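You operate a simulated robot arm through the tools that you are given. There is no shell and no other tool.

You run a simulated robot arm. Do the job below in one go: nothing can be reset, and whatever is moved stays where it is left.

## Task
End the ring test that is on hold and shut the frame down.
Fine: low pressure, stroke to -30 mm, grip pressure knob to 0, pressure off.

Only the result counts: the job must be done as asked and must still hold three seconds after the hand-in. Knocking over, shifting, dropping, spilling or breaking anything else fails it.

## Robot
A 6-joint arm with a three-finger gripper, fixed in place. Base frame: the origin is at the foot of the arm, x ahead of it, y to its left, z up. Units: m, degrees, N and s.
Its first joint turns from -166.0 to 166.0 degrees. Payload 4.89 kg.
The tool frame sits at the grasp point between the pads (the TCP): z along the fingers, y along the line on which they close. The tips reach 0.03 m beyond it. Largest opening 0.164 m; the body of the gripper starts 0.125 m behind the TCP.
Orientation is that of the tool frame in the base frame, as a unit quaternion [w, x, y, z]. With the fingers straight down and closing along the base's y, the tool's x points along the base's -x, its y along +y and its z along -z.

## Interface
- The arm moves only by the tool arm_command. Its arguments are lists of equal length, an entry for each row: "dp": the shift along the tool's x, y, z in units of 250 mm (1.0 is 250 mm), a list of three; "dr": the turn, a rotation vector about the tool's x, y, z in units of 45 degrees (1.0 is 45 degrees), a list of three. In form: {"dp": [[tx, ty, tz], ...], "dr": [[rx, ry, rz], ...]}. A call has 1 to 20 rows; each row is the pose to reach, as a shift and turn from the pose commanded when the call began, along the tool's axes at that moment. "claw" is the closure, from 0 (fully open) to 1 (shut), set as the call begins (left out, the last holds). A call with a number of a shift or a turn outside -1 to 1 is refused whole. Each row takes 0.2 s and may step no farther than 0.05 m and 8.6 degrees from the row before; otherwise, or with a gripper value out of range, the whole call is refused. A pose out of reach is approached as far as the arm can. The call stops where the force on the tool passes 40 N (or 10 N more than at its start, if that is more) or the arm is blocked; 0.2 s more then pass. Each finger travels about 0.108 m/s and halts on what it meets, pressing with about 39 N; the grip force reading is that of the motor and also rises with nothing between the fingers. The clock runs only during rows and for 0.2 s after the last one: add rows that repeat a pose to give the fingers time. It gives the time, the measured TCP pose, the force on the tool (base axes), the opening and the grip force at its end, in the units of the frame above (readings bear some noise), with the torque about the TCP (base axes, N m) and any sound that the robot's microphone picked up.
- Cameras (640 x 400 px; columns grow to the right, rows downward): "scene" is fixed at [0.2181, 0.4895, 1.5551]; the picture's right is [-0.83, -0.56, 0.00], its down [-0.23, 0.33, -0.92] and it looks along [0.52, -0.76, -0.40] (base axes); focal length 357 px, centre (320, 200). "wrist" rides on the gripper at [0.076, -0.002, -0.152] in the tool frame; the picture's right is [0.02, 1.00, 0.00], its down [-0.88, 0.02, -0.47] and it looks along [-0.47, 0.01, 0.88] (tool axes); focal length 247 px, centre (320, 200). There is no depth. A picture from a camera that has moved, and an enlarged one, comes with that camera's place and axes in the base frame and with its lens. The place of the scene camera against the robot may be out by one fixed shift of up to 0.018 m in any direction.
- grab_frame(camera): a new picture of that camera. No time passes.
- raise_lower(by): slides the trunk up (or, below 0, down) by that many m; the arm rides with it, the base frame stays. It gives what a move gives, with no picture.
- enlarge(camera, box): a new picture of the part [left, top, right, bottom] of that camera's present view, enlarged. No time passes.
- sign_off(): hands the job in; it is judged then, once.

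Places have to be worked out from the pictures, the camera data and where the tool is seen. Open the gripper and draw the arm clear of the work before you hand the job in, unless the task says otherwise.

The tools are called as a command line: name --argument value ..., lists and objects as JSON in quotes. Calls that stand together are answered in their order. arm_command: Moves the arm, as the interface text tells. Its arguments: {"type":"object","properties":{"dp":{"type":"array","items":{"type":"array","items":{"type":"number"}}},"dr":{"type":"array","items":{"type":"array","items":{"type":"number"}}},"claw":{"type":"number"}},"required":["dp","dr"]} The other tools are called the same way: raise_lower (by) slides the trunk up or down; grab_frame (camera) takes a picture; enlarge (camera, box) takes an enlarged picture of a part of a camera's view; sign_off () hands the job in.

At the start:

```text
time: 0.0
ee_pos: [0.6584, -0.3108, 1.0897]
ee_rot: [0.0, 0.0, 1.0, 0.0]
force: [0.2, 1.1, -0.1]
moment: [0.02, -0.01, -0.02]
width: 0.1642
gripper_force: 0.0
trunk travel left (down, up): [-0.175, 0.215]
```

scene: 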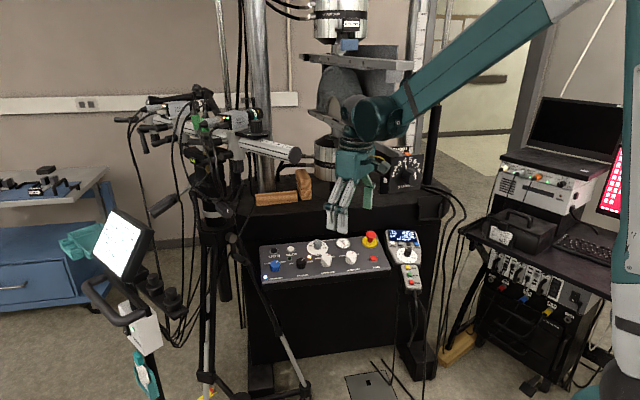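
wrist: 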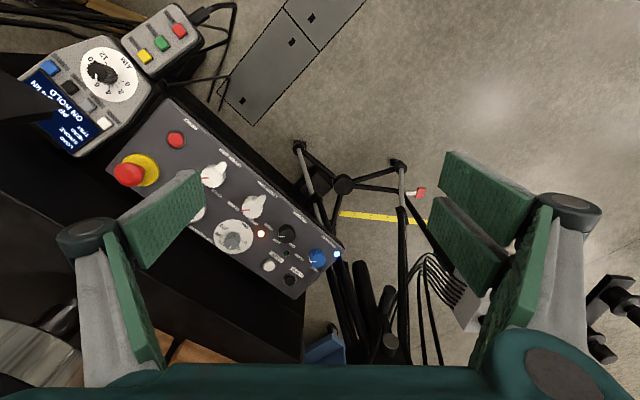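

The pictures show a control panel with several knobs and buttons, plus a handset beside it with a screen reading ON HOLD. I'll enlarge both in each camera before I move anything.

enlarge --camera "scene" --box '[250, 220, 440, 300]'

enlarge --camera "wrist" --box '[10, 0, 220, 160]'

enlarge --camera "wrist" --box '[100, 100, 350, 310]'

enlarge --camera "scene" --box '[300, 120, 450, 260]'

```text
3.37 times, centred on (345, 260) of scene
camera zoom: at [0.2181, 0.4895, 1.5551], right [-0.83, -0.56, 0.0], down [-0.23, 0.33, -0.92], along [0.52, -0.76, -0.4], focal length 1201 px, centre (236, -2)
```

zoom: 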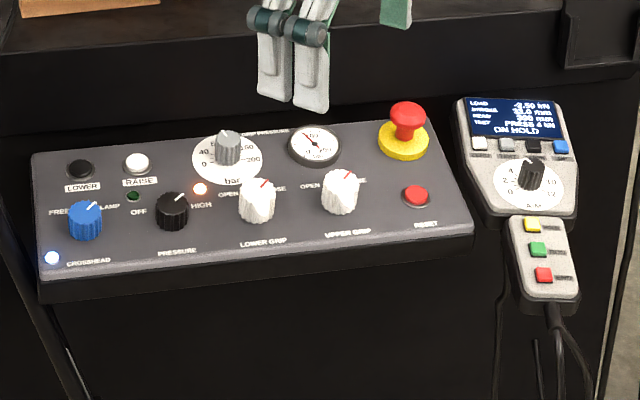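

```text
2.50 times, centred on (115, 80) of wrist
camera zoom: at [0.5812, -0.3128, 1.2429], right [-0.02, 1.0, 0.0], down [0.88, 0.02, 0.47], along [0.47, 0.01, -0.88], focal length 617 px, centre (832, 500)
```

zoom: 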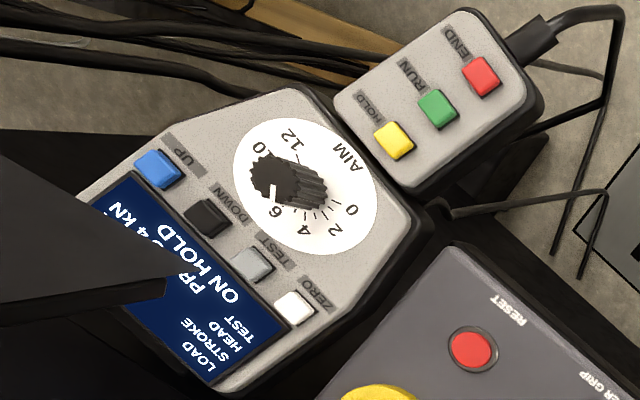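

```text
1.90 times, centred on (225, 205) of wrist
camera zoom: at [0.5812, -0.3128, 1.2429], right [-0.02, 1.0, 0.0], down [0.88, 0.02, 0.47], along [0.47, 0.01, -0.88], focal length 470 px, centre (501, 190)
```

zoom: 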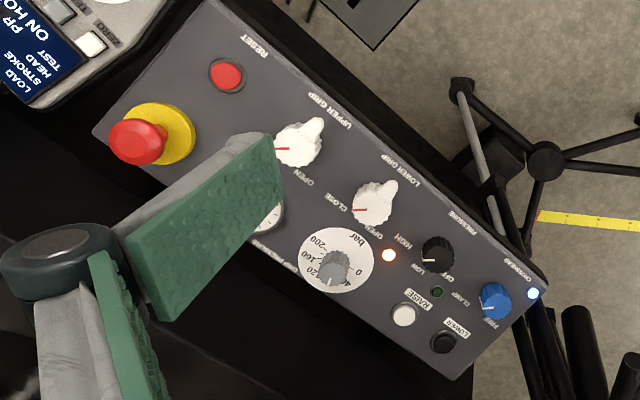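

```text
2.86 times, centred on (375, 190) of scene
camera zoom: at [0.2181, 0.4895, 1.5551], right [-0.83, -0.56, 0.0], down [-0.23, 0.33, -0.92], along [0.52, -0.76, -0.4], focal length 1019 px, centre (163, 229)
```

zoom: 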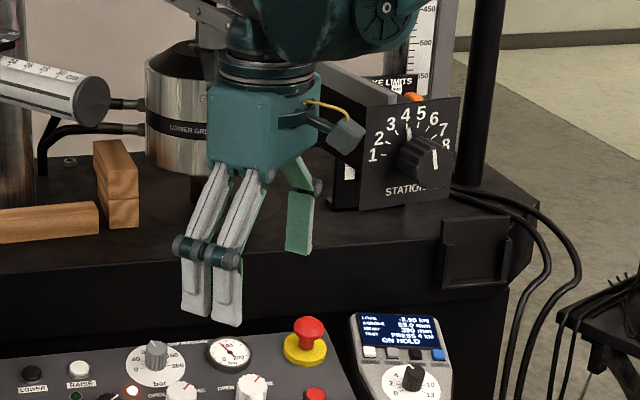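

The frame is in HIGH with the test ON HOLD. Next I'll read the handset display, the other labels and the specimen area more closely.

enlarge --camera "scene" --box '[382, 225, 430, 255]'

enlarge --camera "scene" --box '[382, 250, 430, 295]'

enlarge --camera "scene" --box '[255, 232, 325, 276]'

enlarge --camera "scene" --box '[315, 228, 390, 276]'

enlarge --camera "scene" --box '[290, 0, 440, 130]'

enlarge --camera "scene" --box '[490, 90, 640, 260]'

enlarge --camera "scene" --box '[80, 70, 330, 220]'

enlarge --camera "wrist" --box '[10, 50, 120, 170]'

```text
13.33 times, centred on (406, 240) of scene
camera zoom: at [0.2181, 0.4895, 1.5551], right [-0.83, -0.56, 0.0], down [-0.23, 0.33, -0.92], along [0.52, -0.76, -0.4], focal length 4755 px, centre (-827, -333)
```

zoom: 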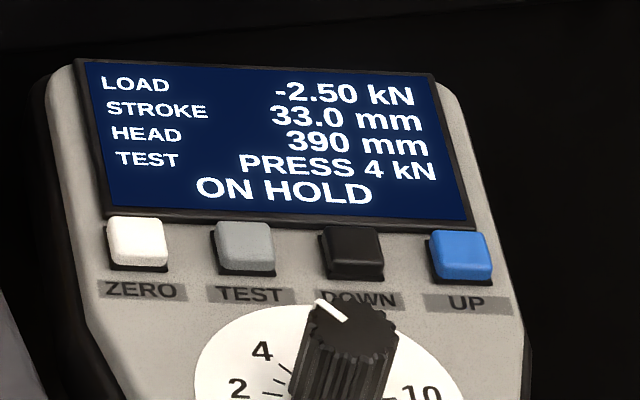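

```text
8.89 times, centred on (406, 272) of scene
camera zoom: at [0.2181, 0.4895, 1.5551], right [-0.83, -0.56, 0.0], down [-0.23, 0.33, -0.92], along [0.52, -0.76, -0.4], focal length 3170 px, centre (-444, -444)
```

zoom: 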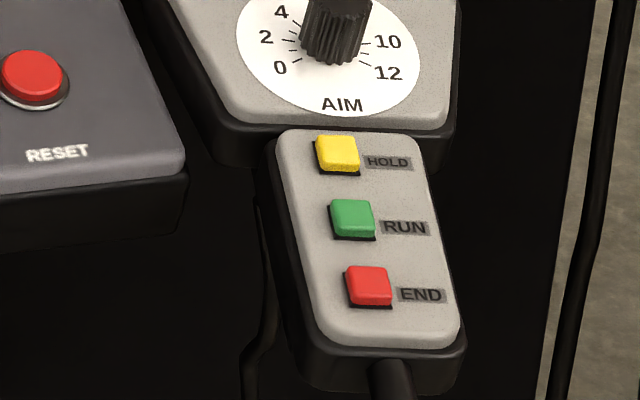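

```text
9.09 times, centred on (290, 254) of scene
camera zoom: at [0.2181, 0.4895, 1.5551], right [-0.83, -0.56, 0.0], down [-0.23, 0.33, -0.92], along [0.52, -0.76, -0.4], focal length 3242 px, centre (593, -291)
```

zoom: 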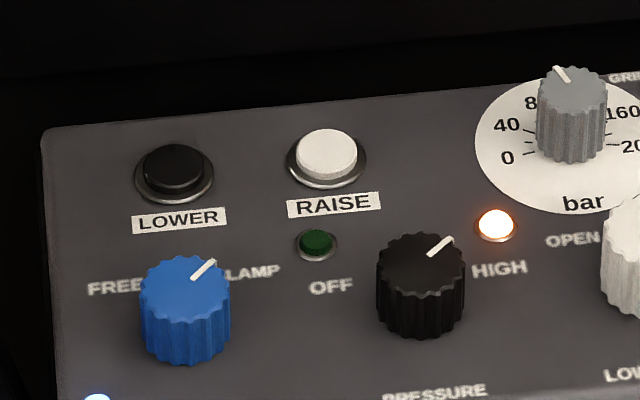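

```text
8.33 times, centred on (352, 252) of scene
camera zoom: at [0.2181, 0.4895, 1.5551], right [-0.83, -0.56, 0.0], down [-0.23, 0.33, -0.92], along [0.52, -0.76, -0.4], focal length 2972 px, centre (49, -233)
```

zoom: 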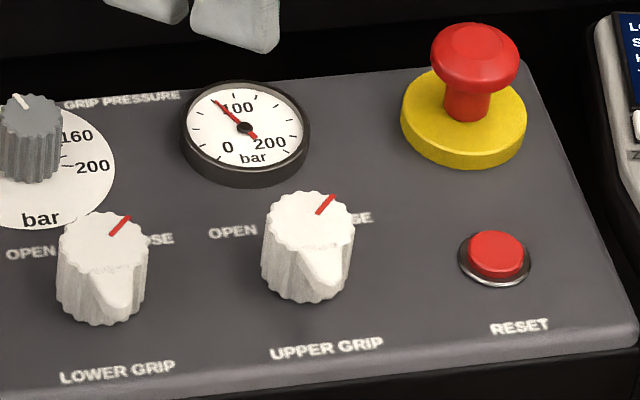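

```text
3.08 times, centred on (365, 65) of scene
camera zoom: at [0.2181, 0.4895, 1.5551], right [-0.83, -0.56, 0.0], down [-0.23, 0.33, -0.92], along [0.52, -0.76, -0.4], focal length 1097 px, centre (182, 615)
```

zoom: 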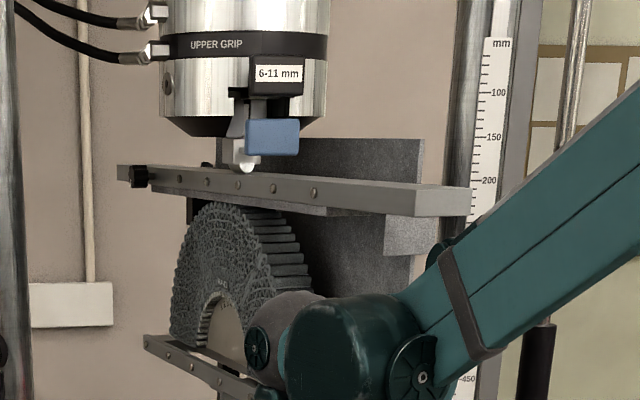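

```text
2.35 times, centred on (565, 175) of scene
camera zoom: at [0.2181, 0.4895, 1.5551], right [-0.83, -0.56, 0.0], down [-0.23, 0.33, -0.92], along [0.52, -0.76, -0.4], focal length 839 px, centre (-256, 259)
```

zoom: 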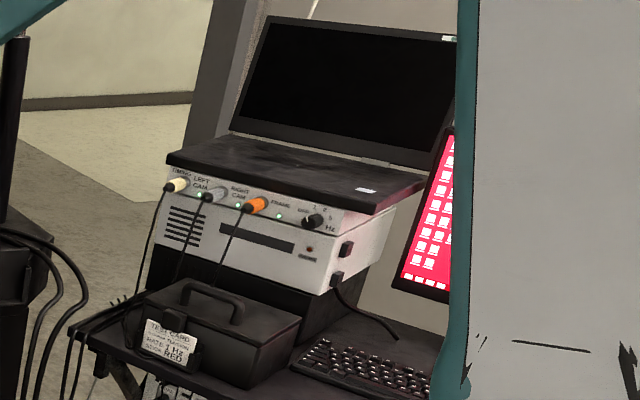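

```text
2.56 times, centred on (205, 145) of scene
camera zoom: at [0.2181, 0.4895, 1.5551], right [-0.83, -0.56, 0.0], down [-0.23, 0.33, -0.92], along [0.52, -0.76, -0.4], focal length 913 px, centre (614, 341)
```

zoom: 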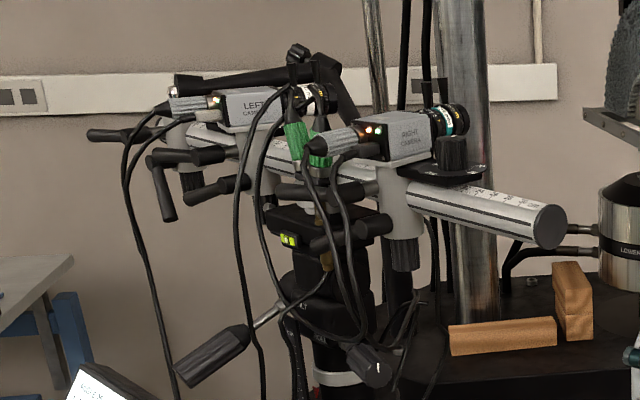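

```text
3.33 times, centred on (65, 110) of wrist
camera zoom: at [0.5812, -0.3128, 1.2429], right [-0.02, 1.0, 0.0], down [0.88, 0.02, 0.47], along [0.47, 0.01, -0.88], focal length 823 px, centre (1170, 500)
```

zoom: 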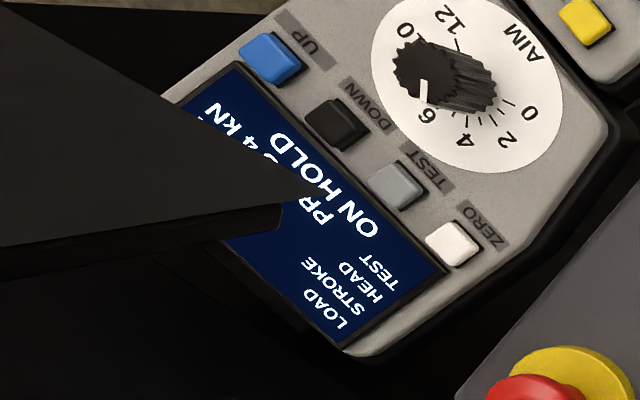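

From the two views I place the panel's corners at about TL (1.07,-0.35,0.85), TR (0.75,-0.72,0.82), BL (0.97,-0.24,0.77) and BR (0.64,-0.60,0.76). It tilts about 24° towards the operator side. I'll move to a viewing pose well above it, with the tool along the panel normal.

arm_command --dp '[[-0.08, -0.07, 0.04], [-0.16, -0.14, 0.08], [-0.24, -0.21, 0.12], [-0.32, -0.28, 0.16], [-0.4, -0.35, 0.2], [-0.48, -0.42, 0.24], [-0.5, -0.44, 0.28]]' --dr '[[0.027, -0.073, 0.125], [0.053, -0.146, 0.25], [0.08, -0.219, 0.375], [0.106, -0.292, 0.5], [0.133, -0.365, 0.626], [0.159, -0.438, 0.751], [0.186, -0.511, 0.876]]'

grab_frame --camera "wrist"

grab_frame --camera "scene"

```text
time: 1.6
ee_pos: [0.7836, -0.4214, 1.0194]
ee_rot: [0.196, 0.335, 0.919, -0.072]
force: [0.5, 0.4, -0.3]
moment: [-0.02, 0.0, 0.02]
width: 0.1637
gripper_force: 0.1
trunk travel left (down, up): [-0.175, 0.215]
```

```text
taken
camera wrist: at [0.6807, -0.3377, 1.1286], right [0.63, 0.78, -0.01], down [0.48, -0.38, 0.79], along [0.61, -0.5, -0.61], focal length 247 px, centre (320, 200)
```

wrist: 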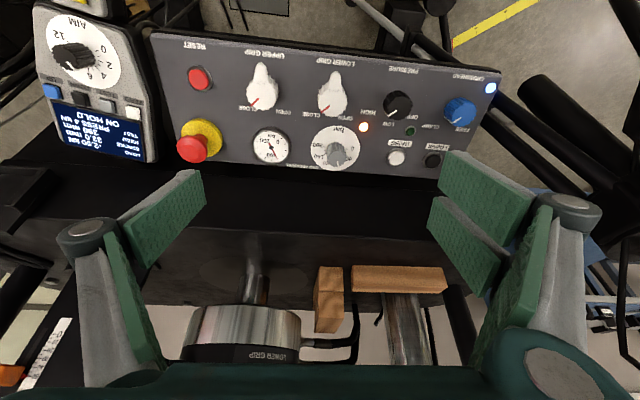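

```text
taken
```

scene: 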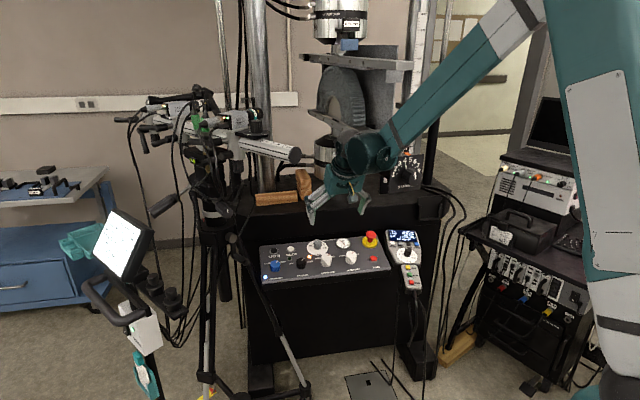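

The panel sits square in the wrist view. I'll shift 0.1 m towards the operator side along the tool's x, which gives a second view for triangulation and a more central look at the controls.

enlarge --camera "wrist" --box '[20, 0, 340, 200]'

enlarge --camera "wrist" --box '[220, 30, 510, 190]'

arm_command --dp '[[0.133, 0, 0.0], [0.267, 0, 0.0], [0.4, 0, 0.0]]' --dr '[[0, 0, 0], [0, 0, 0], [0, 0, 0]]'

grab_frame --camera "wrist"

enlarge --camera "wrist" --box '[40, 80, 340, 280]'

enlarge --camera "wrist" --box '[220, 110, 510, 290]'

```text
2.00 times, centred on (180, 100) of wrist
camera zoom: at [0.6807, -0.3377, 1.1286], right [0.63, 0.78, -0.01], down [0.48, -0.38, 0.79], along [0.61, -0.5, -0.61], focal length 494 px, centre (600, 400)
```

zoom: 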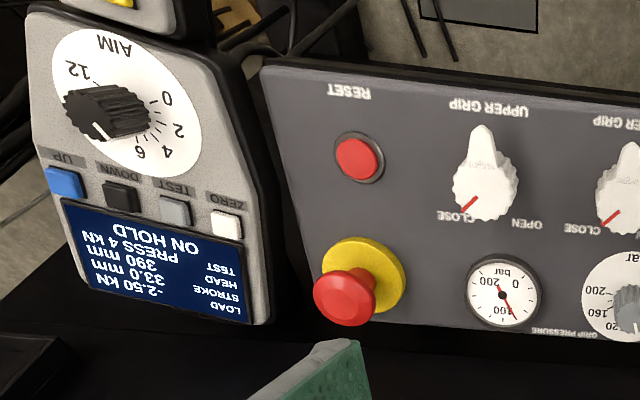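

```text
2.21 times, centred on (365, 110) of wrist
camera zoom: at [0.6807, -0.3377, 1.1286], right [0.63, 0.78, -0.01], down [0.48, -0.38, 0.79], along [0.61, -0.5, -0.61], focal length 545 px, centre (221, 399)
```

zoom: 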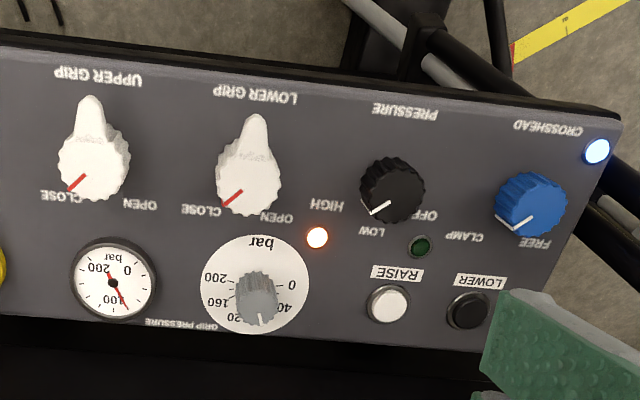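

```text
time: 2.4
ee_pos: [0.7144, -0.361, 0.9785]
ee_rot: [0.195, 0.335, 0.919, -0.071]
force: [0.3, -0.5, -1.2]
moment: [0.05, 0.04, 0.04]
width: 0.1638
gripper_force: 0.0
trunk travel left (down, up): [-0.175, 0.215]
```

```text
taken
camera wrist: at [0.6109, -0.2785, 1.0877], right [0.63, 0.78, -0.01], down [0.48, -0.38, 0.79], along [0.61, -0.5, -0.61], focal length 247 px, centre (320, 200)
```

wrist: 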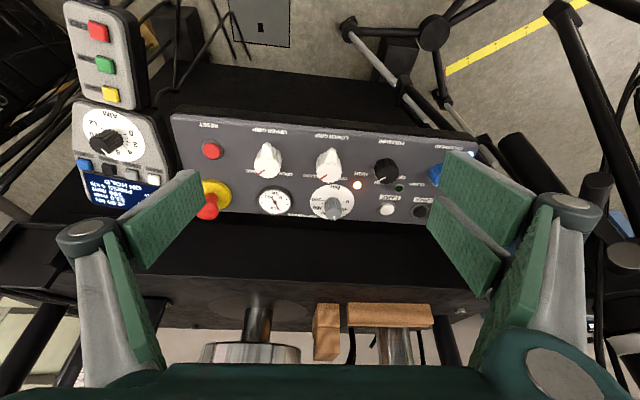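

```text
2.00 times, centred on (190, 180) of wrist
camera zoom: at [0.6109, -0.2785, 1.0877], right [0.63, 0.78, -0.01], down [0.48, -0.38, 0.79], along [0.61, -0.5, -0.61], focal length 494 px, centre (580, 240)
```

zoom: 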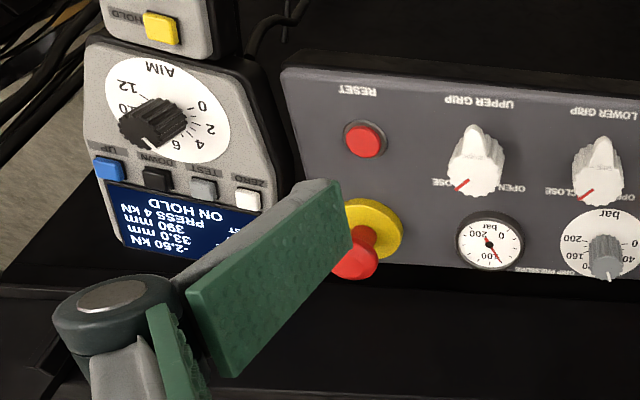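

```text
2.21 times, centred on (365, 200) of wrist
camera zoom: at [0.6109, -0.2785, 1.0877], right [0.63, 0.78, -0.01], down [0.48, -0.38, 0.79], along [0.61, -0.5, -0.61], focal length 545 px, centre (221, 200)
```

zoom: 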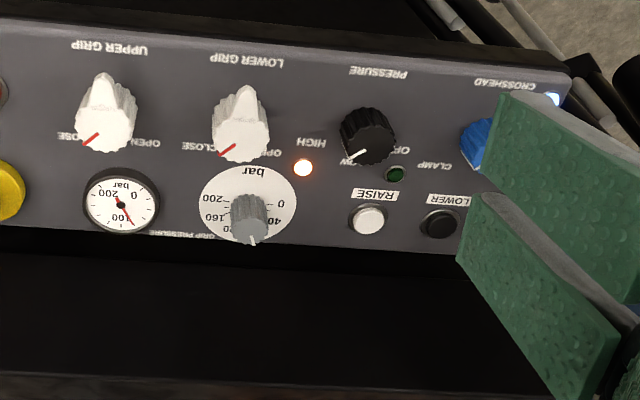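

Triangulating the two views gives a panel yaw of about 45° and a tilt of about 24°, with the panel surface about 0.24 m beyond the TCP. The handset lies about 0.25–0.35 m to the tool's -y side and is turned roughly 7° further. I'll slide over to look straight at it.

arm_command --dp '[[0.047, -0.167, 0.0], [0.093, -0.333, 0.0], [0.14, -0.5, 0.0], [0.187, -0.667, 0.0], [0.233, -0.833, 0.0], [0.28, -1.0, 0.0]]' --dr '[[0, 0, 0.044], [0, 0, 0.089], [0, 0, 0.133], [0, 0, 0.178], [0, 0, 0.222], [0, 0, 0.267]]'

grab_frame --camera "wrist"

enlarge --camera "wrist" --box '[210, 60, 430, 260]'

```text
time: 3.2
ee_pos: [0.6208, -0.4277, 0.9658]
ee_rot: [0.199, 0.375, 0.904, -0.061]
force: [14.8, 18.6, -0.9]
moment: [-4.29, 3.22, -1.74]
width: 0.1643
gripper_force: 0.0
trunk travel left (down, up): [-0.175, 0.215]
stopped in row 4: the force on the tool passed its limit at 119 N (the readings are from after the stop); the commanded pose is now the measured one
```

```text
taken
camera wrist: at [0.5205, -0.3398, 1.0745], right [0.69, 0.73, 0.03], down [0.43, -0.44, 0.79], along [0.59, -0.53, -0.61], focal length 247 px, centre (320, 200)
```

wrist: 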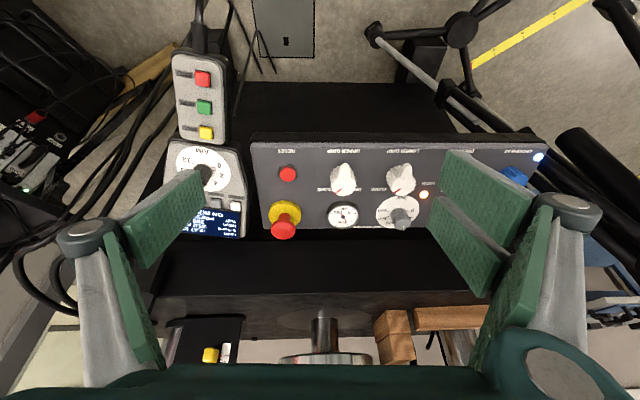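

```text
2.00 times, centred on (320, 160) of wrist
camera zoom: at [0.5205, -0.3398, 1.0745], right [0.69, 0.73, 0.03], down [0.43, -0.44, 0.79], along [0.59, -0.53, -0.61], focal length 494 px, centre (320, 280)
```

zoom: 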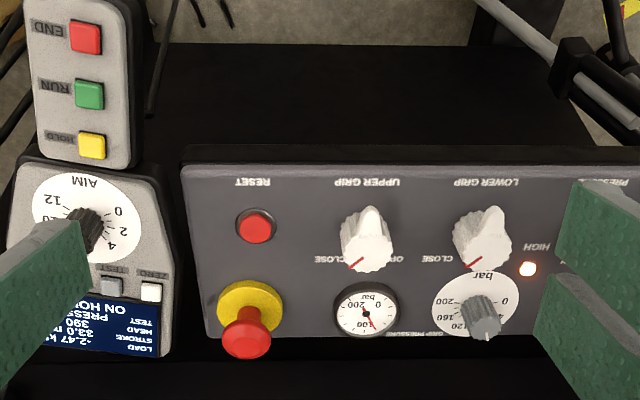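

The move stopped on contact after about 0.12 m, with the tool pushed back towards +x+y. I'll check the scene for what was touched before I move again.

grab_frame --camera "scene"

enlarge --camera "scene" --box '[280, 100, 460, 300]'

enlarge --camera "scene" --box '[382, 225, 430, 255]'

```text
taken
```

scene: 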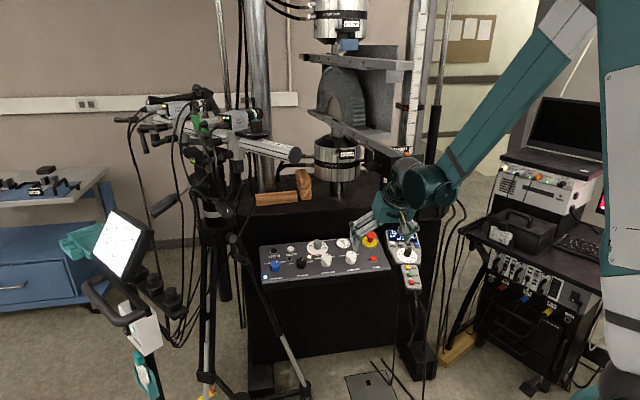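

```text
2.00 times, centred on (370, 200) of scene
camera zoom: at [0.2181, 0.4895, 1.5551], right [-0.83, -0.56, 0.0], down [-0.23, 0.33, -0.92], along [0.52, -0.76, -0.4], focal length 713 px, centre (220, 200)
```

zoom: 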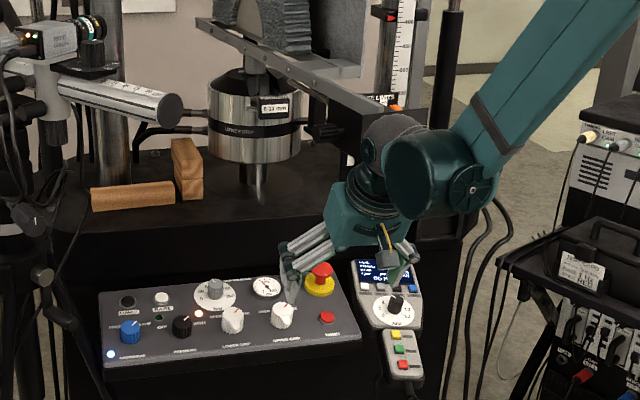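

```text
13.33 times, centred on (406, 240) of scene
camera zoom: at [0.2181, 0.4895, 1.5551], right [-0.83, -0.56, 0.0], down [-0.23, 0.33, -0.92], along [0.52, -0.76, -0.4], focal length 4755 px, centre (-827, -333)
```

zoom: 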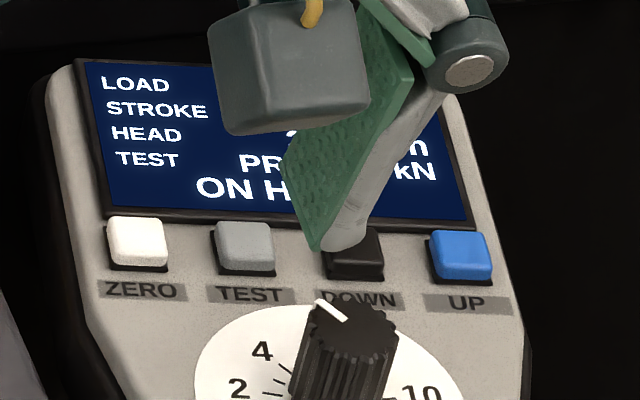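

The torque puts the contact about 0.24 m behind the TCP, on the tool's -y side, near the gripper flange. The fingertips weren't touching anything. I'll zoom in there to see what's nearby.

enlarge --camera "scene" --box '[340, 130, 480, 270]'

enlarge --camera "wrist" --box '[0, 100, 320, 400]'

enlarge --camera "scene" --box '[290, 0, 640, 300]'

```text
2.86 times, centred on (410, 200) of scene
camera zoom: at [0.2181, 0.4895, 1.5551], right [-0.83, -0.56, 0.0], down [-0.23, 0.33, -0.92], along [0.52, -0.76, -0.4], focal length 1019 px, centre (63, 200)
```

zoom: 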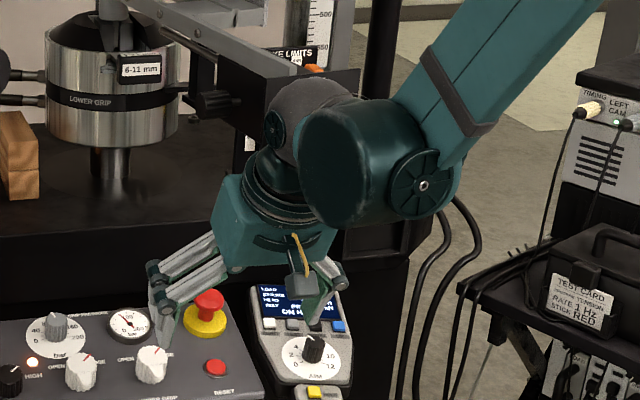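

```text
1.33 times, centred on (160, 250) of wrist
camera zoom: at [0.5205, -0.3398, 1.0745], right [0.69, 0.73, 0.03], down [0.43, -0.44, 0.79], along [0.59, -0.53, -0.61], focal length 329 px, centre (533, 133)
```

zoom: 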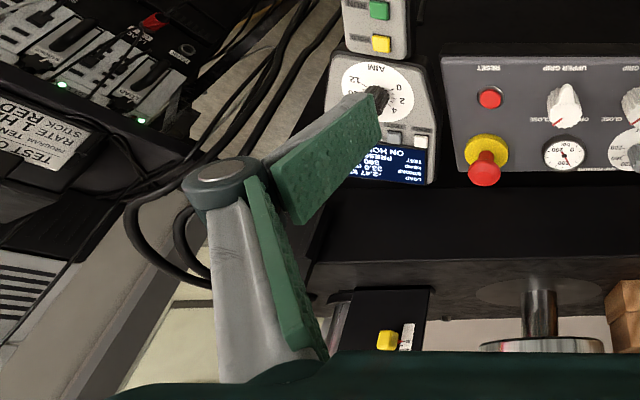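

```text
1.33 times, centred on (465, 150) of scene
camera zoom: at [0.2181, 0.4895, 1.5551], right [-0.83, -0.56, 0.0], down [-0.23, 0.33, -0.92], along [0.52, -0.76, -0.4], focal length 476 px, centre (127, 267)
```

zoom: 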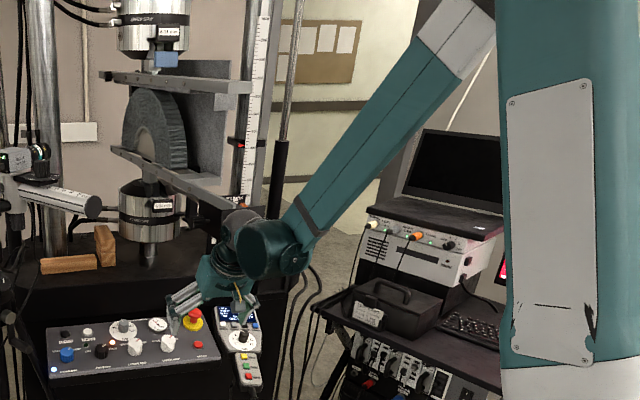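

The contact point at about (0.53,-0.42,1.20) coincides with the arm's own dark wrist housing beside the gripper flange, so I read this as the gripper meeting the arm's own wrist and not the equipment. I'll back off along the tool's +y and recheck the force and the display.

arm_command --dp '[[0, 0.1, 0.0], [0, 0.2, 0.0]]' --dr '[[0, 0, -0.02], [0, 0, -0.04]]'

enlarge --camera "scene" --box '[300, 100, 480, 270]'

enlarge --camera "scene" --box '[382, 225, 430, 255]'

```text
time: 3.8
ee_pos: [0.6524, -0.3942, 0.9678]
ee_rot: [0.198, 0.361, 0.909, -0.063]
force: [-1.0, -0.6, 1.0]
moment: [0.16, -0.16, 0.13]
width: 0.1639
gripper_force: 0.1
trunk travel left (down, up): [-0.175, 0.215]
```

```text
2.35 times, centred on (390, 185) of scene
camera zoom: at [0.2181, 0.4895, 1.5551], right [-0.83, -0.56, 0.0], down [-0.23, 0.33, -0.92], along [0.52, -0.76, -0.4], focal length 839 px, centre (155, 235)
```

zoom: 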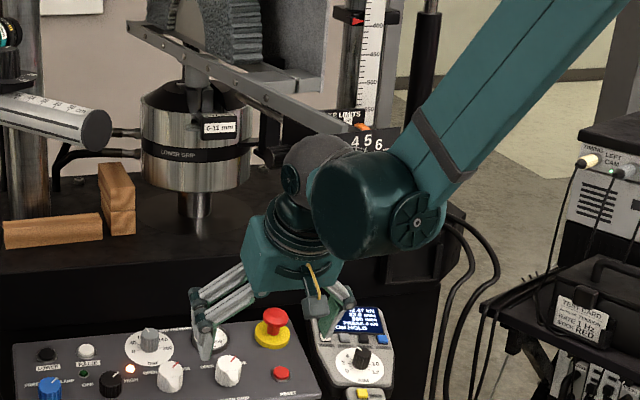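

```text
13.33 times, centred on (406, 240) of scene
camera zoom: at [0.2181, 0.4895, 1.5551], right [-0.83, -0.56, 0.0], down [-0.23, 0.33, -0.92], along [0.52, -0.76, -0.4], focal length 4755 px, centre (-827, -333)
```

zoom: 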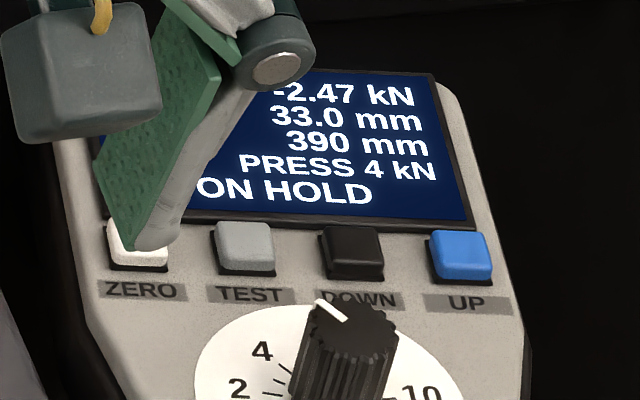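

The back-off cleared the contact: force is back near zero and nothing looks disturbed. The load is only drifting slowly, now -2.47 kN. I'll turn the tool's tilt direction towards the handset first, to keep clearance from the arm's own wrist, and then translate slowly.

arm_command --dp '[[0, 0, 0], [0, 0, 0], [0.029, -0.084, 0], [0.058, -0.168, 0], [0.087, -0.251, 0], [0.116, -0.335, 0], [0.144, -0.419, 0], [0.173, -0.503, 0], [0.202, -0.586, 0], [0.231, -0.67, 0]]' --dr '[[0.08, -0.003, 0.135], [0.16, -0.006, 0.27], [0.16, -0.006, 0.27], [0.16, -0.006, 0.27], [0.16, -0.006, 0.27], [0.16, -0.006, 0.27], [0.16, -0.006, 0.27], [0.16, -0.006, 0.27], [0.16, -0.006, 0.27], [0.16, -0.006, 0.27]]'

grab_frame --camera "wrist"

grab_frame --camera "scene"

enlarge --camera "wrist" --box '[210, 60, 430, 260]'

```text
time: 6.0
ee_pos: [0.5011, -0.4807, 0.9399]
ee_rot: [0.183, 0.467, 0.86, -0.1]
force: [1.0, -0.5, 0.3]
moment: [-0.05, 0.03, -0.05]
width: 0.1638
gripper_force: 0.0
trunk travel left (down, up): [-0.175, 0.215]
```

```text
taken
camera wrist: at [0.4268, -0.3707, 1.0493], right [0.83, 0.56, -0.01], down [0.35, -0.5, 0.79], along [0.44, -0.66, -0.61], focal length 247 px, centre (320, 200)
```

wrist: 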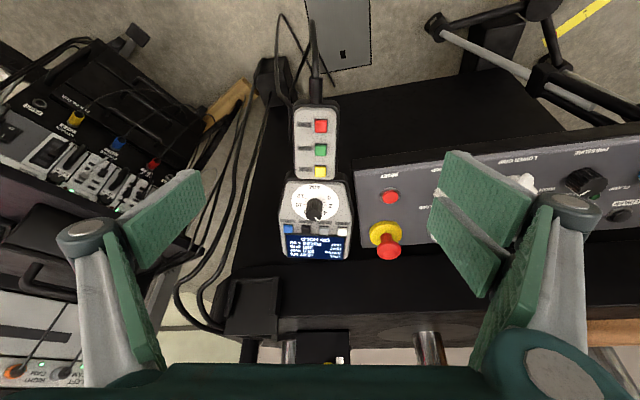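

```text
taken
```

scene: 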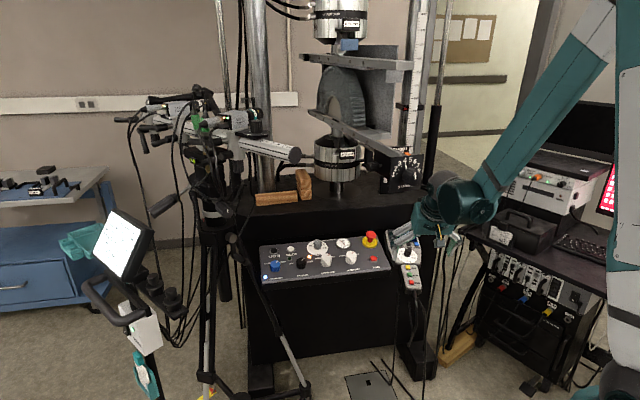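

```text
2.00 times, centred on (320, 160) of wrist
camera zoom: at [0.4268, -0.3707, 1.0493], right [0.83, 0.56, -0.01], down [0.35, -0.5, 0.79], along [0.44, -0.66, -0.61], focal length 494 px, centre (320, 280)
```

zoom: 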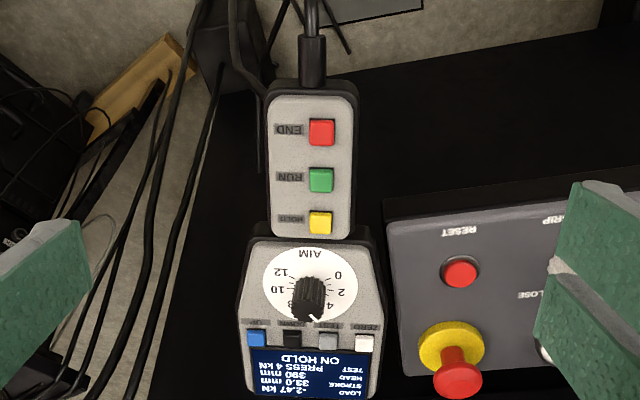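

That move was free, and the handset now sits centred and upright in the wrist view. I'll check the now-unobstructed lower fixture beam in the scene, and take a second wrist view 0.05 m closer to measure depth.

enlarge --camera "scene" --box '[300, 90, 470, 220]'

enlarge --camera "wrist" --box '[270, 90, 370, 180]'

enlarge --camera "wrist" --box '[270, 170, 370, 270]'

arm_command --dp '[[0.1, 0, 0.1], [0.2, 0, 0.2], [0.3, 0, 0.3]]' --dr '[[0, 0, 0], [0, 0, 0], [0, 0, 0]]'

grab_frame --camera "wrist"

enlarge --camera "wrist" --box '[220, 120, 420, 320]'

```text
3.08 times, centred on (385, 155) of scene
camera zoom: at [0.2181, 0.4895, 1.5551], right [-0.83, -0.56, 0.0], down [-0.23, 0.33, -0.92], along [0.52, -0.76, -0.4], focal length 1097 px, centre (120, 338)
```

zoom: 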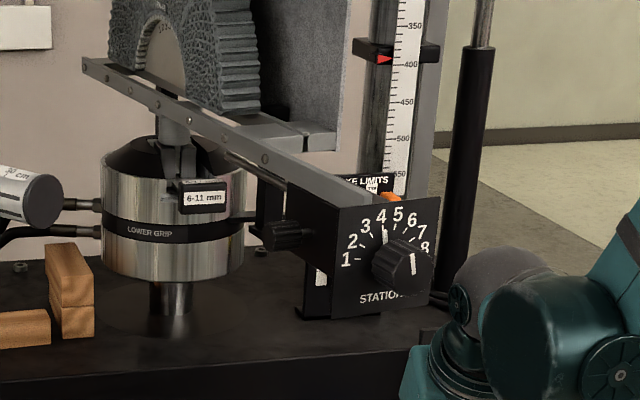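

```text
4.44 times, centred on (320, 135) of wrist
camera zoom: at [0.4268, -0.3707, 1.0493], right [0.83, 0.56, -0.01], down [0.35, -0.5, 0.79], along [0.44, -0.66, -0.61], focal length 1098 px, centre (320, 489)
```

zoom: 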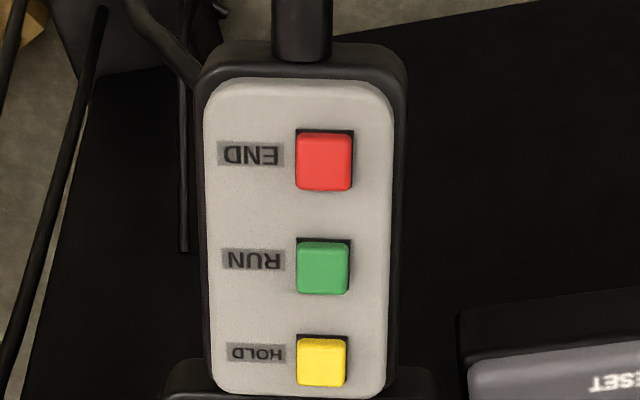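

```text
4.00 times, centred on (320, 220) of wrist
camera zoom: at [0.4268, -0.3707, 1.0493], right [0.83, 0.56, -0.01], down [0.35, -0.5, 0.79], along [0.44, -0.66, -0.61], focal length 988 px, centre (320, 120)
```

zoom: 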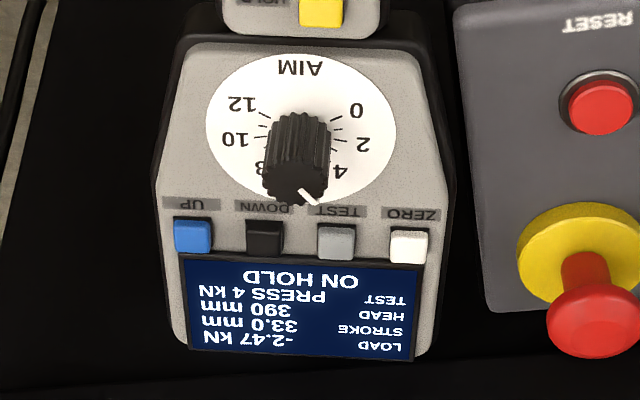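

```text
time: 6.8
ee_pos: [0.4791, -0.4489, 0.8403]
ee_rot: [0.183, 0.467, 0.859, -0.099]
force: [-0.4, -0.4, 0.1]
moment: [-0.02, -0.1, 0.01]
width: 0.1639
gripper_force: 0.0
trunk travel left (down, up): [-0.175, 0.215]
```

```text
taken
camera wrist: at [0.4048, -0.3388, 0.9495], right [0.83, 0.56, -0.01], down [0.35, -0.5, 0.79], along [0.44, -0.66, -0.61], focal length 247 px, centre (320, 200)
```

wrist: 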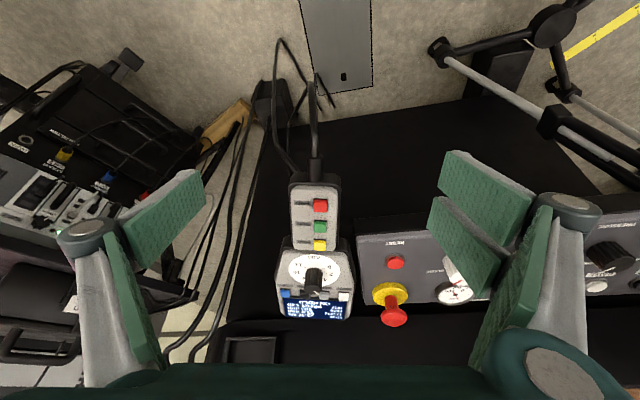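

```text
2.00 times, centred on (320, 220) of wrist
camera zoom: at [0.4048, -0.3388, 0.9495], right [0.83, 0.56, -0.01], down [0.35, -0.5, 0.79], along [0.44, -0.66, -0.61], focal length 494 px, centre (320, 160)
```

zoom: 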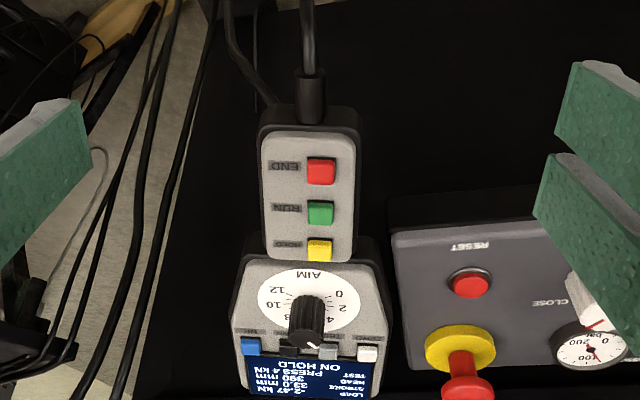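

The scene now suggests the STATION box stands out in front of the lower beam, near where I made contact, so the obstacle may have been that box and not my wrist. Its image position hasn't changed: "1" is at px (393.7,174) both before and after. I'll retreat inward and up and then look at it with the wrist camera, so I know where it is before I work at the handset.

arm_command --dp '[[0.063, 0.052, -0.124], [0.126, 0.104, -0.249], [0.19, 0.157, -0.373], [0.253, 0.209, -0.498], [0.316, 0.261, -0.622]]' --dr '[[0, 0, 0], [0, 0, 0], [0, 0, 0], [0, 0, 0], [0, 0, 0]]'

grab_frame --camera "wrist"

```text
time: 8.0
ee_pos: [0.4613, -0.3005, 0.9493]
ee_rot: [0.183, 0.467, 0.859, -0.1]
force: [1.5, -0.6, -0.4]
moment: [0.13, 0.13, -0.01]
width: 0.1641
gripper_force: 0.1
trunk travel left (down, up): [-0.175, 0.215]
```

```text
taken
camera wrist: at [0.388, -0.1906, 1.0589], right [0.83, 0.56, -0.01], down [0.35, -0.5, 0.79], along [0.44, -0.66, -0.61], focal length 247 px, centre (320, 200)
```

wrist: 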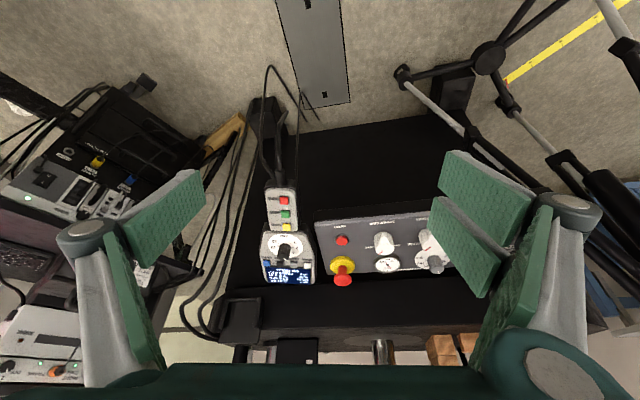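

Nothing is in the way here. I'll go to a higher pose on the left and turn to look across towards the beam end and the STATION box.

arm_command --dp '[[-0.012, 0.121, -0.126], [-0.023, 0.242, -0.252], [-0.035, 0.363, -0.379], [-0.047, 0.484, -0.505], [-0.058, 0.605, -0.631], [-0.07, 0.726, -0.757]]' --dr '[[0.045, -0.059, 0.073], [0.091, -0.117, 0.145], [0.136, -0.176, 0.218], [0.181, -0.234, 0.29], [0.227, -0.293, 0.363], [0.272, -0.351, 0.435]]'

grab_frame --camera "wrist"

grab_frame --camera "scene"

```text
time: 9.4
ee_pos: [0.5794, -0.1496, 1.13]
ee_rot: [0.262, 0.604, 0.719, -0.22]
force: [-0.8, -0.7, 0.0]
moment: [0.12, -0.08, 0.06]
width: 0.1643
gripper_force: 0.0
trunk travel left (down, up): [-0.175, 0.215]
```

```text
taken
camera wrist: at [0.5501, 0.0049, 1.1987], right [0.98, 0.19, -0.01], down [0.08, -0.36, 0.93], along [0.17, -0.91, -0.37], focal length 247 px, centre (320, 200)
```

wrist: 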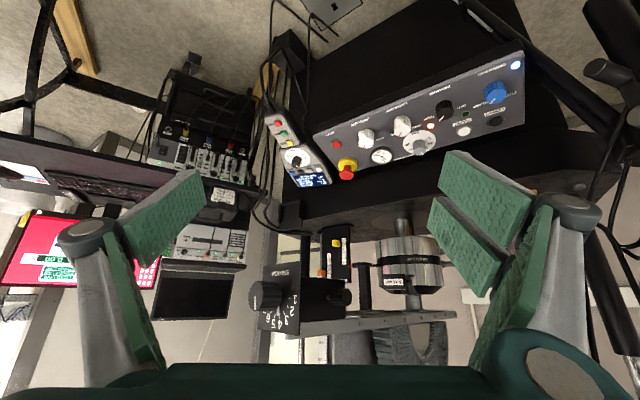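

```text
taken
```

scene: 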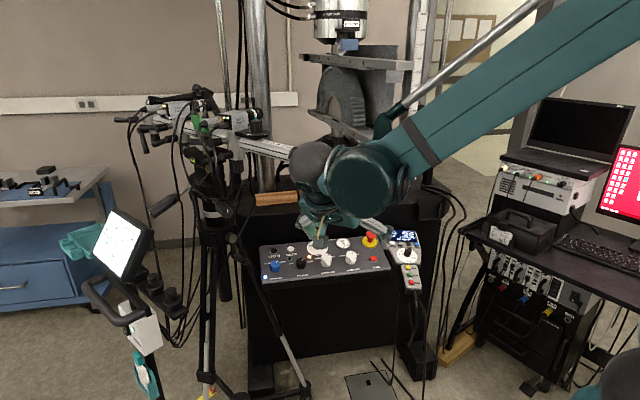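

The wrist view shows it clearly: the STATION box hangs on the near end of the lower beam, out over the space in front of the table. I'll enlarge it to locate its corners.

enlarge --camera "wrist" --box '[230, 200, 480, 370]'

enlarge --camera "wrist" --box '[250, 90, 370, 200]'

```text
2.35 times, centred on (355, 285) of wrist
camera zoom: at [0.5501, 0.0049, 1.1987], right [0.98, 0.19, -0.01], down [0.08, -0.36, 0.93], along [0.17, -0.91, -0.37], focal length 581 px, centre (238, 0)
```

zoom: 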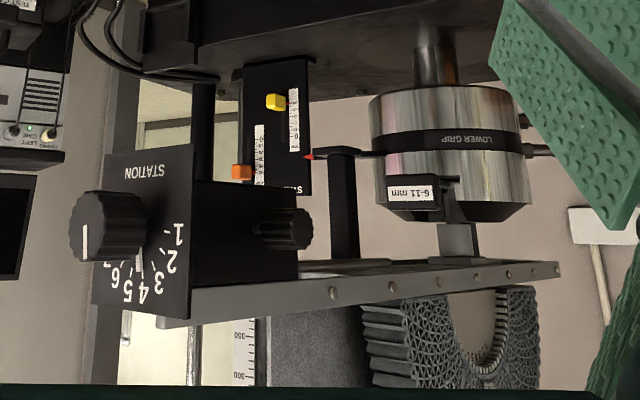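

```text
3.64 times, centred on (310, 145) of wrist
camera zoom: at [0.5501, 0.0049, 1.1987], right [0.98, 0.19, -0.01], down [0.08, -0.36, 0.93], along [0.17, -0.91, -0.37], focal length 898 px, centre (356, 400)
```

zoom: 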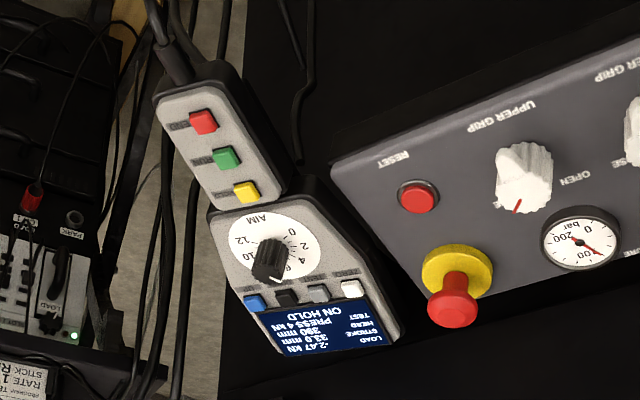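

I've now located the STATION box. Its plate runs from about (0.60,-0.43) to (0.535,-0.52) at z 1.14–1.26, with its knob sticking out towards the robot, and that knob is most likely what I touched. The handset's END button is near (0.534,-0.532,0.777) and DOWN near (0.618,-0.700,0.821). I'll close the fingers and go round the inboard side to a staging pose for END.

arm_command --dp '[[-0.022, -0.094, 0.138], [-0.044, -0.187, 0.276], [-0.066, -0.281, 0.414], [-0.089, -0.375, 0.552], [-0.111, -0.469, 0.69], [-0.133, -0.562, 0.828], [-0.155, -0.656, 0.966]]' --dr '[[-0.062, 0.037, -0.092], [-0.125, 0.074, -0.185], [-0.187, 0.111, -0.277], [-0.249, 0.147, -0.369], [-0.311, 0.184, -0.461], [-0.374, 0.221, -0.554], [-0.436, 0.258, -0.646]]' --claw 1

grab_frame --camera "wrist"

enlarge --camera "scene" --box '[300, 120, 450, 260]'

```text
time: 11.0
ee_pos: [0.4499, -0.3597, 0.9703]
ee_rot: [0.225, 0.371, 0.896, -0.094]
force: [-0.5, 1.2, 0.9]
moment: [-0.2, 0.01, -0.05]
width: 0.0
gripper_force: 38.9
trunk travel left (down, up): [-0.175, 0.215]
```

```text
taken
camera wrist: at [0.3497, -0.2628, 1.0708], right [0.69, 0.72, -0.01], down [0.41, -0.38, 0.83], along [0.6, -0.58, -0.55], focal length 247 px, centre (320, 200)
```

wrist: 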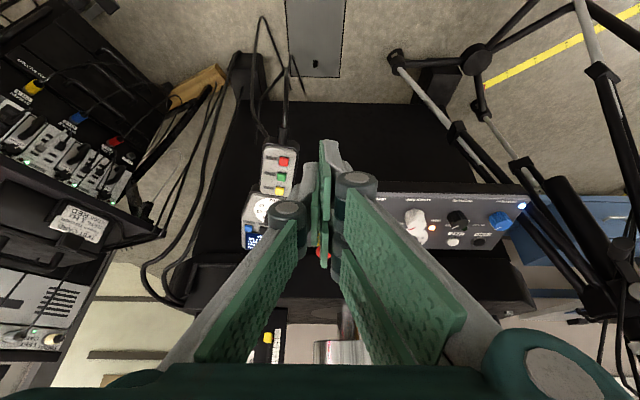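

```text
2.86 times, centred on (375, 190) of scene
camera zoom: at [0.2181, 0.4895, 1.5551], right [-0.83, -0.56, 0.0], down [-0.23, 0.33, -0.92], along [0.52, -0.76, -0.4], focal length 1019 px, centre (163, 229)
```

zoom: 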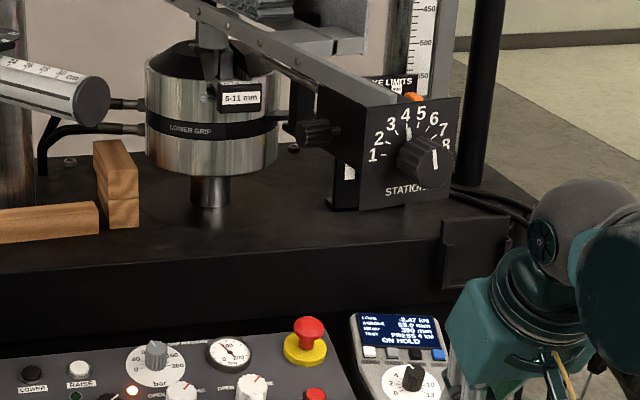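

The STATION dial and box look exactly as they did in the first picture, so the touch shifted nothing. I'll zoom in on the closed fingertips to check where the tip shows in the image against the handset.

enlarge --camera "wrist" --box '[230, 120, 410, 270]'

enlarge --camera "scene" --box '[390, 160, 500, 290]'

```text
2.67 times, centred on (320, 195) of wrist
camera zoom: at [0.3497, -0.2628, 1.0708], right [0.69, 0.72, -0.01], down [0.41, -0.38, 0.83], along [0.6, -0.58, -0.55], focal length 659 px, centre (320, 213)
```

zoom: 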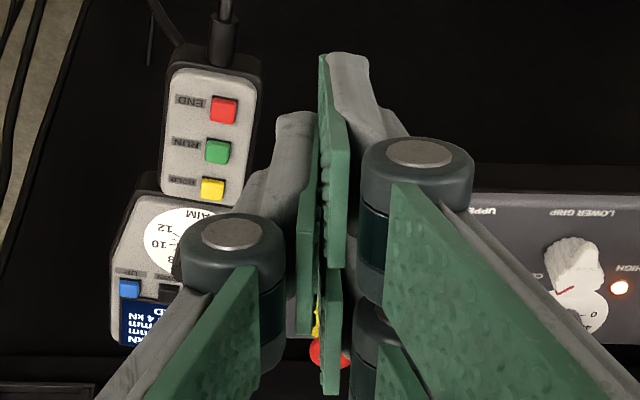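

```text
3.08 times, centred on (445, 225) of scene
camera zoom: at [0.2181, 0.4895, 1.5551], right [-0.83, -0.56, 0.0], down [-0.23, 0.33, -0.92], along [0.52, -0.76, -0.4], focal length 1097 px, centre (-65, 123)
```

zoom: 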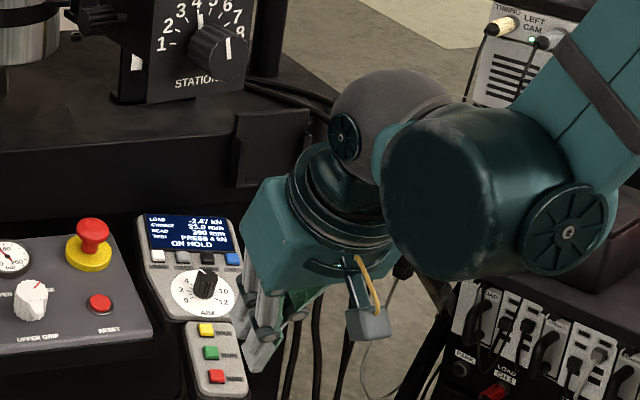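

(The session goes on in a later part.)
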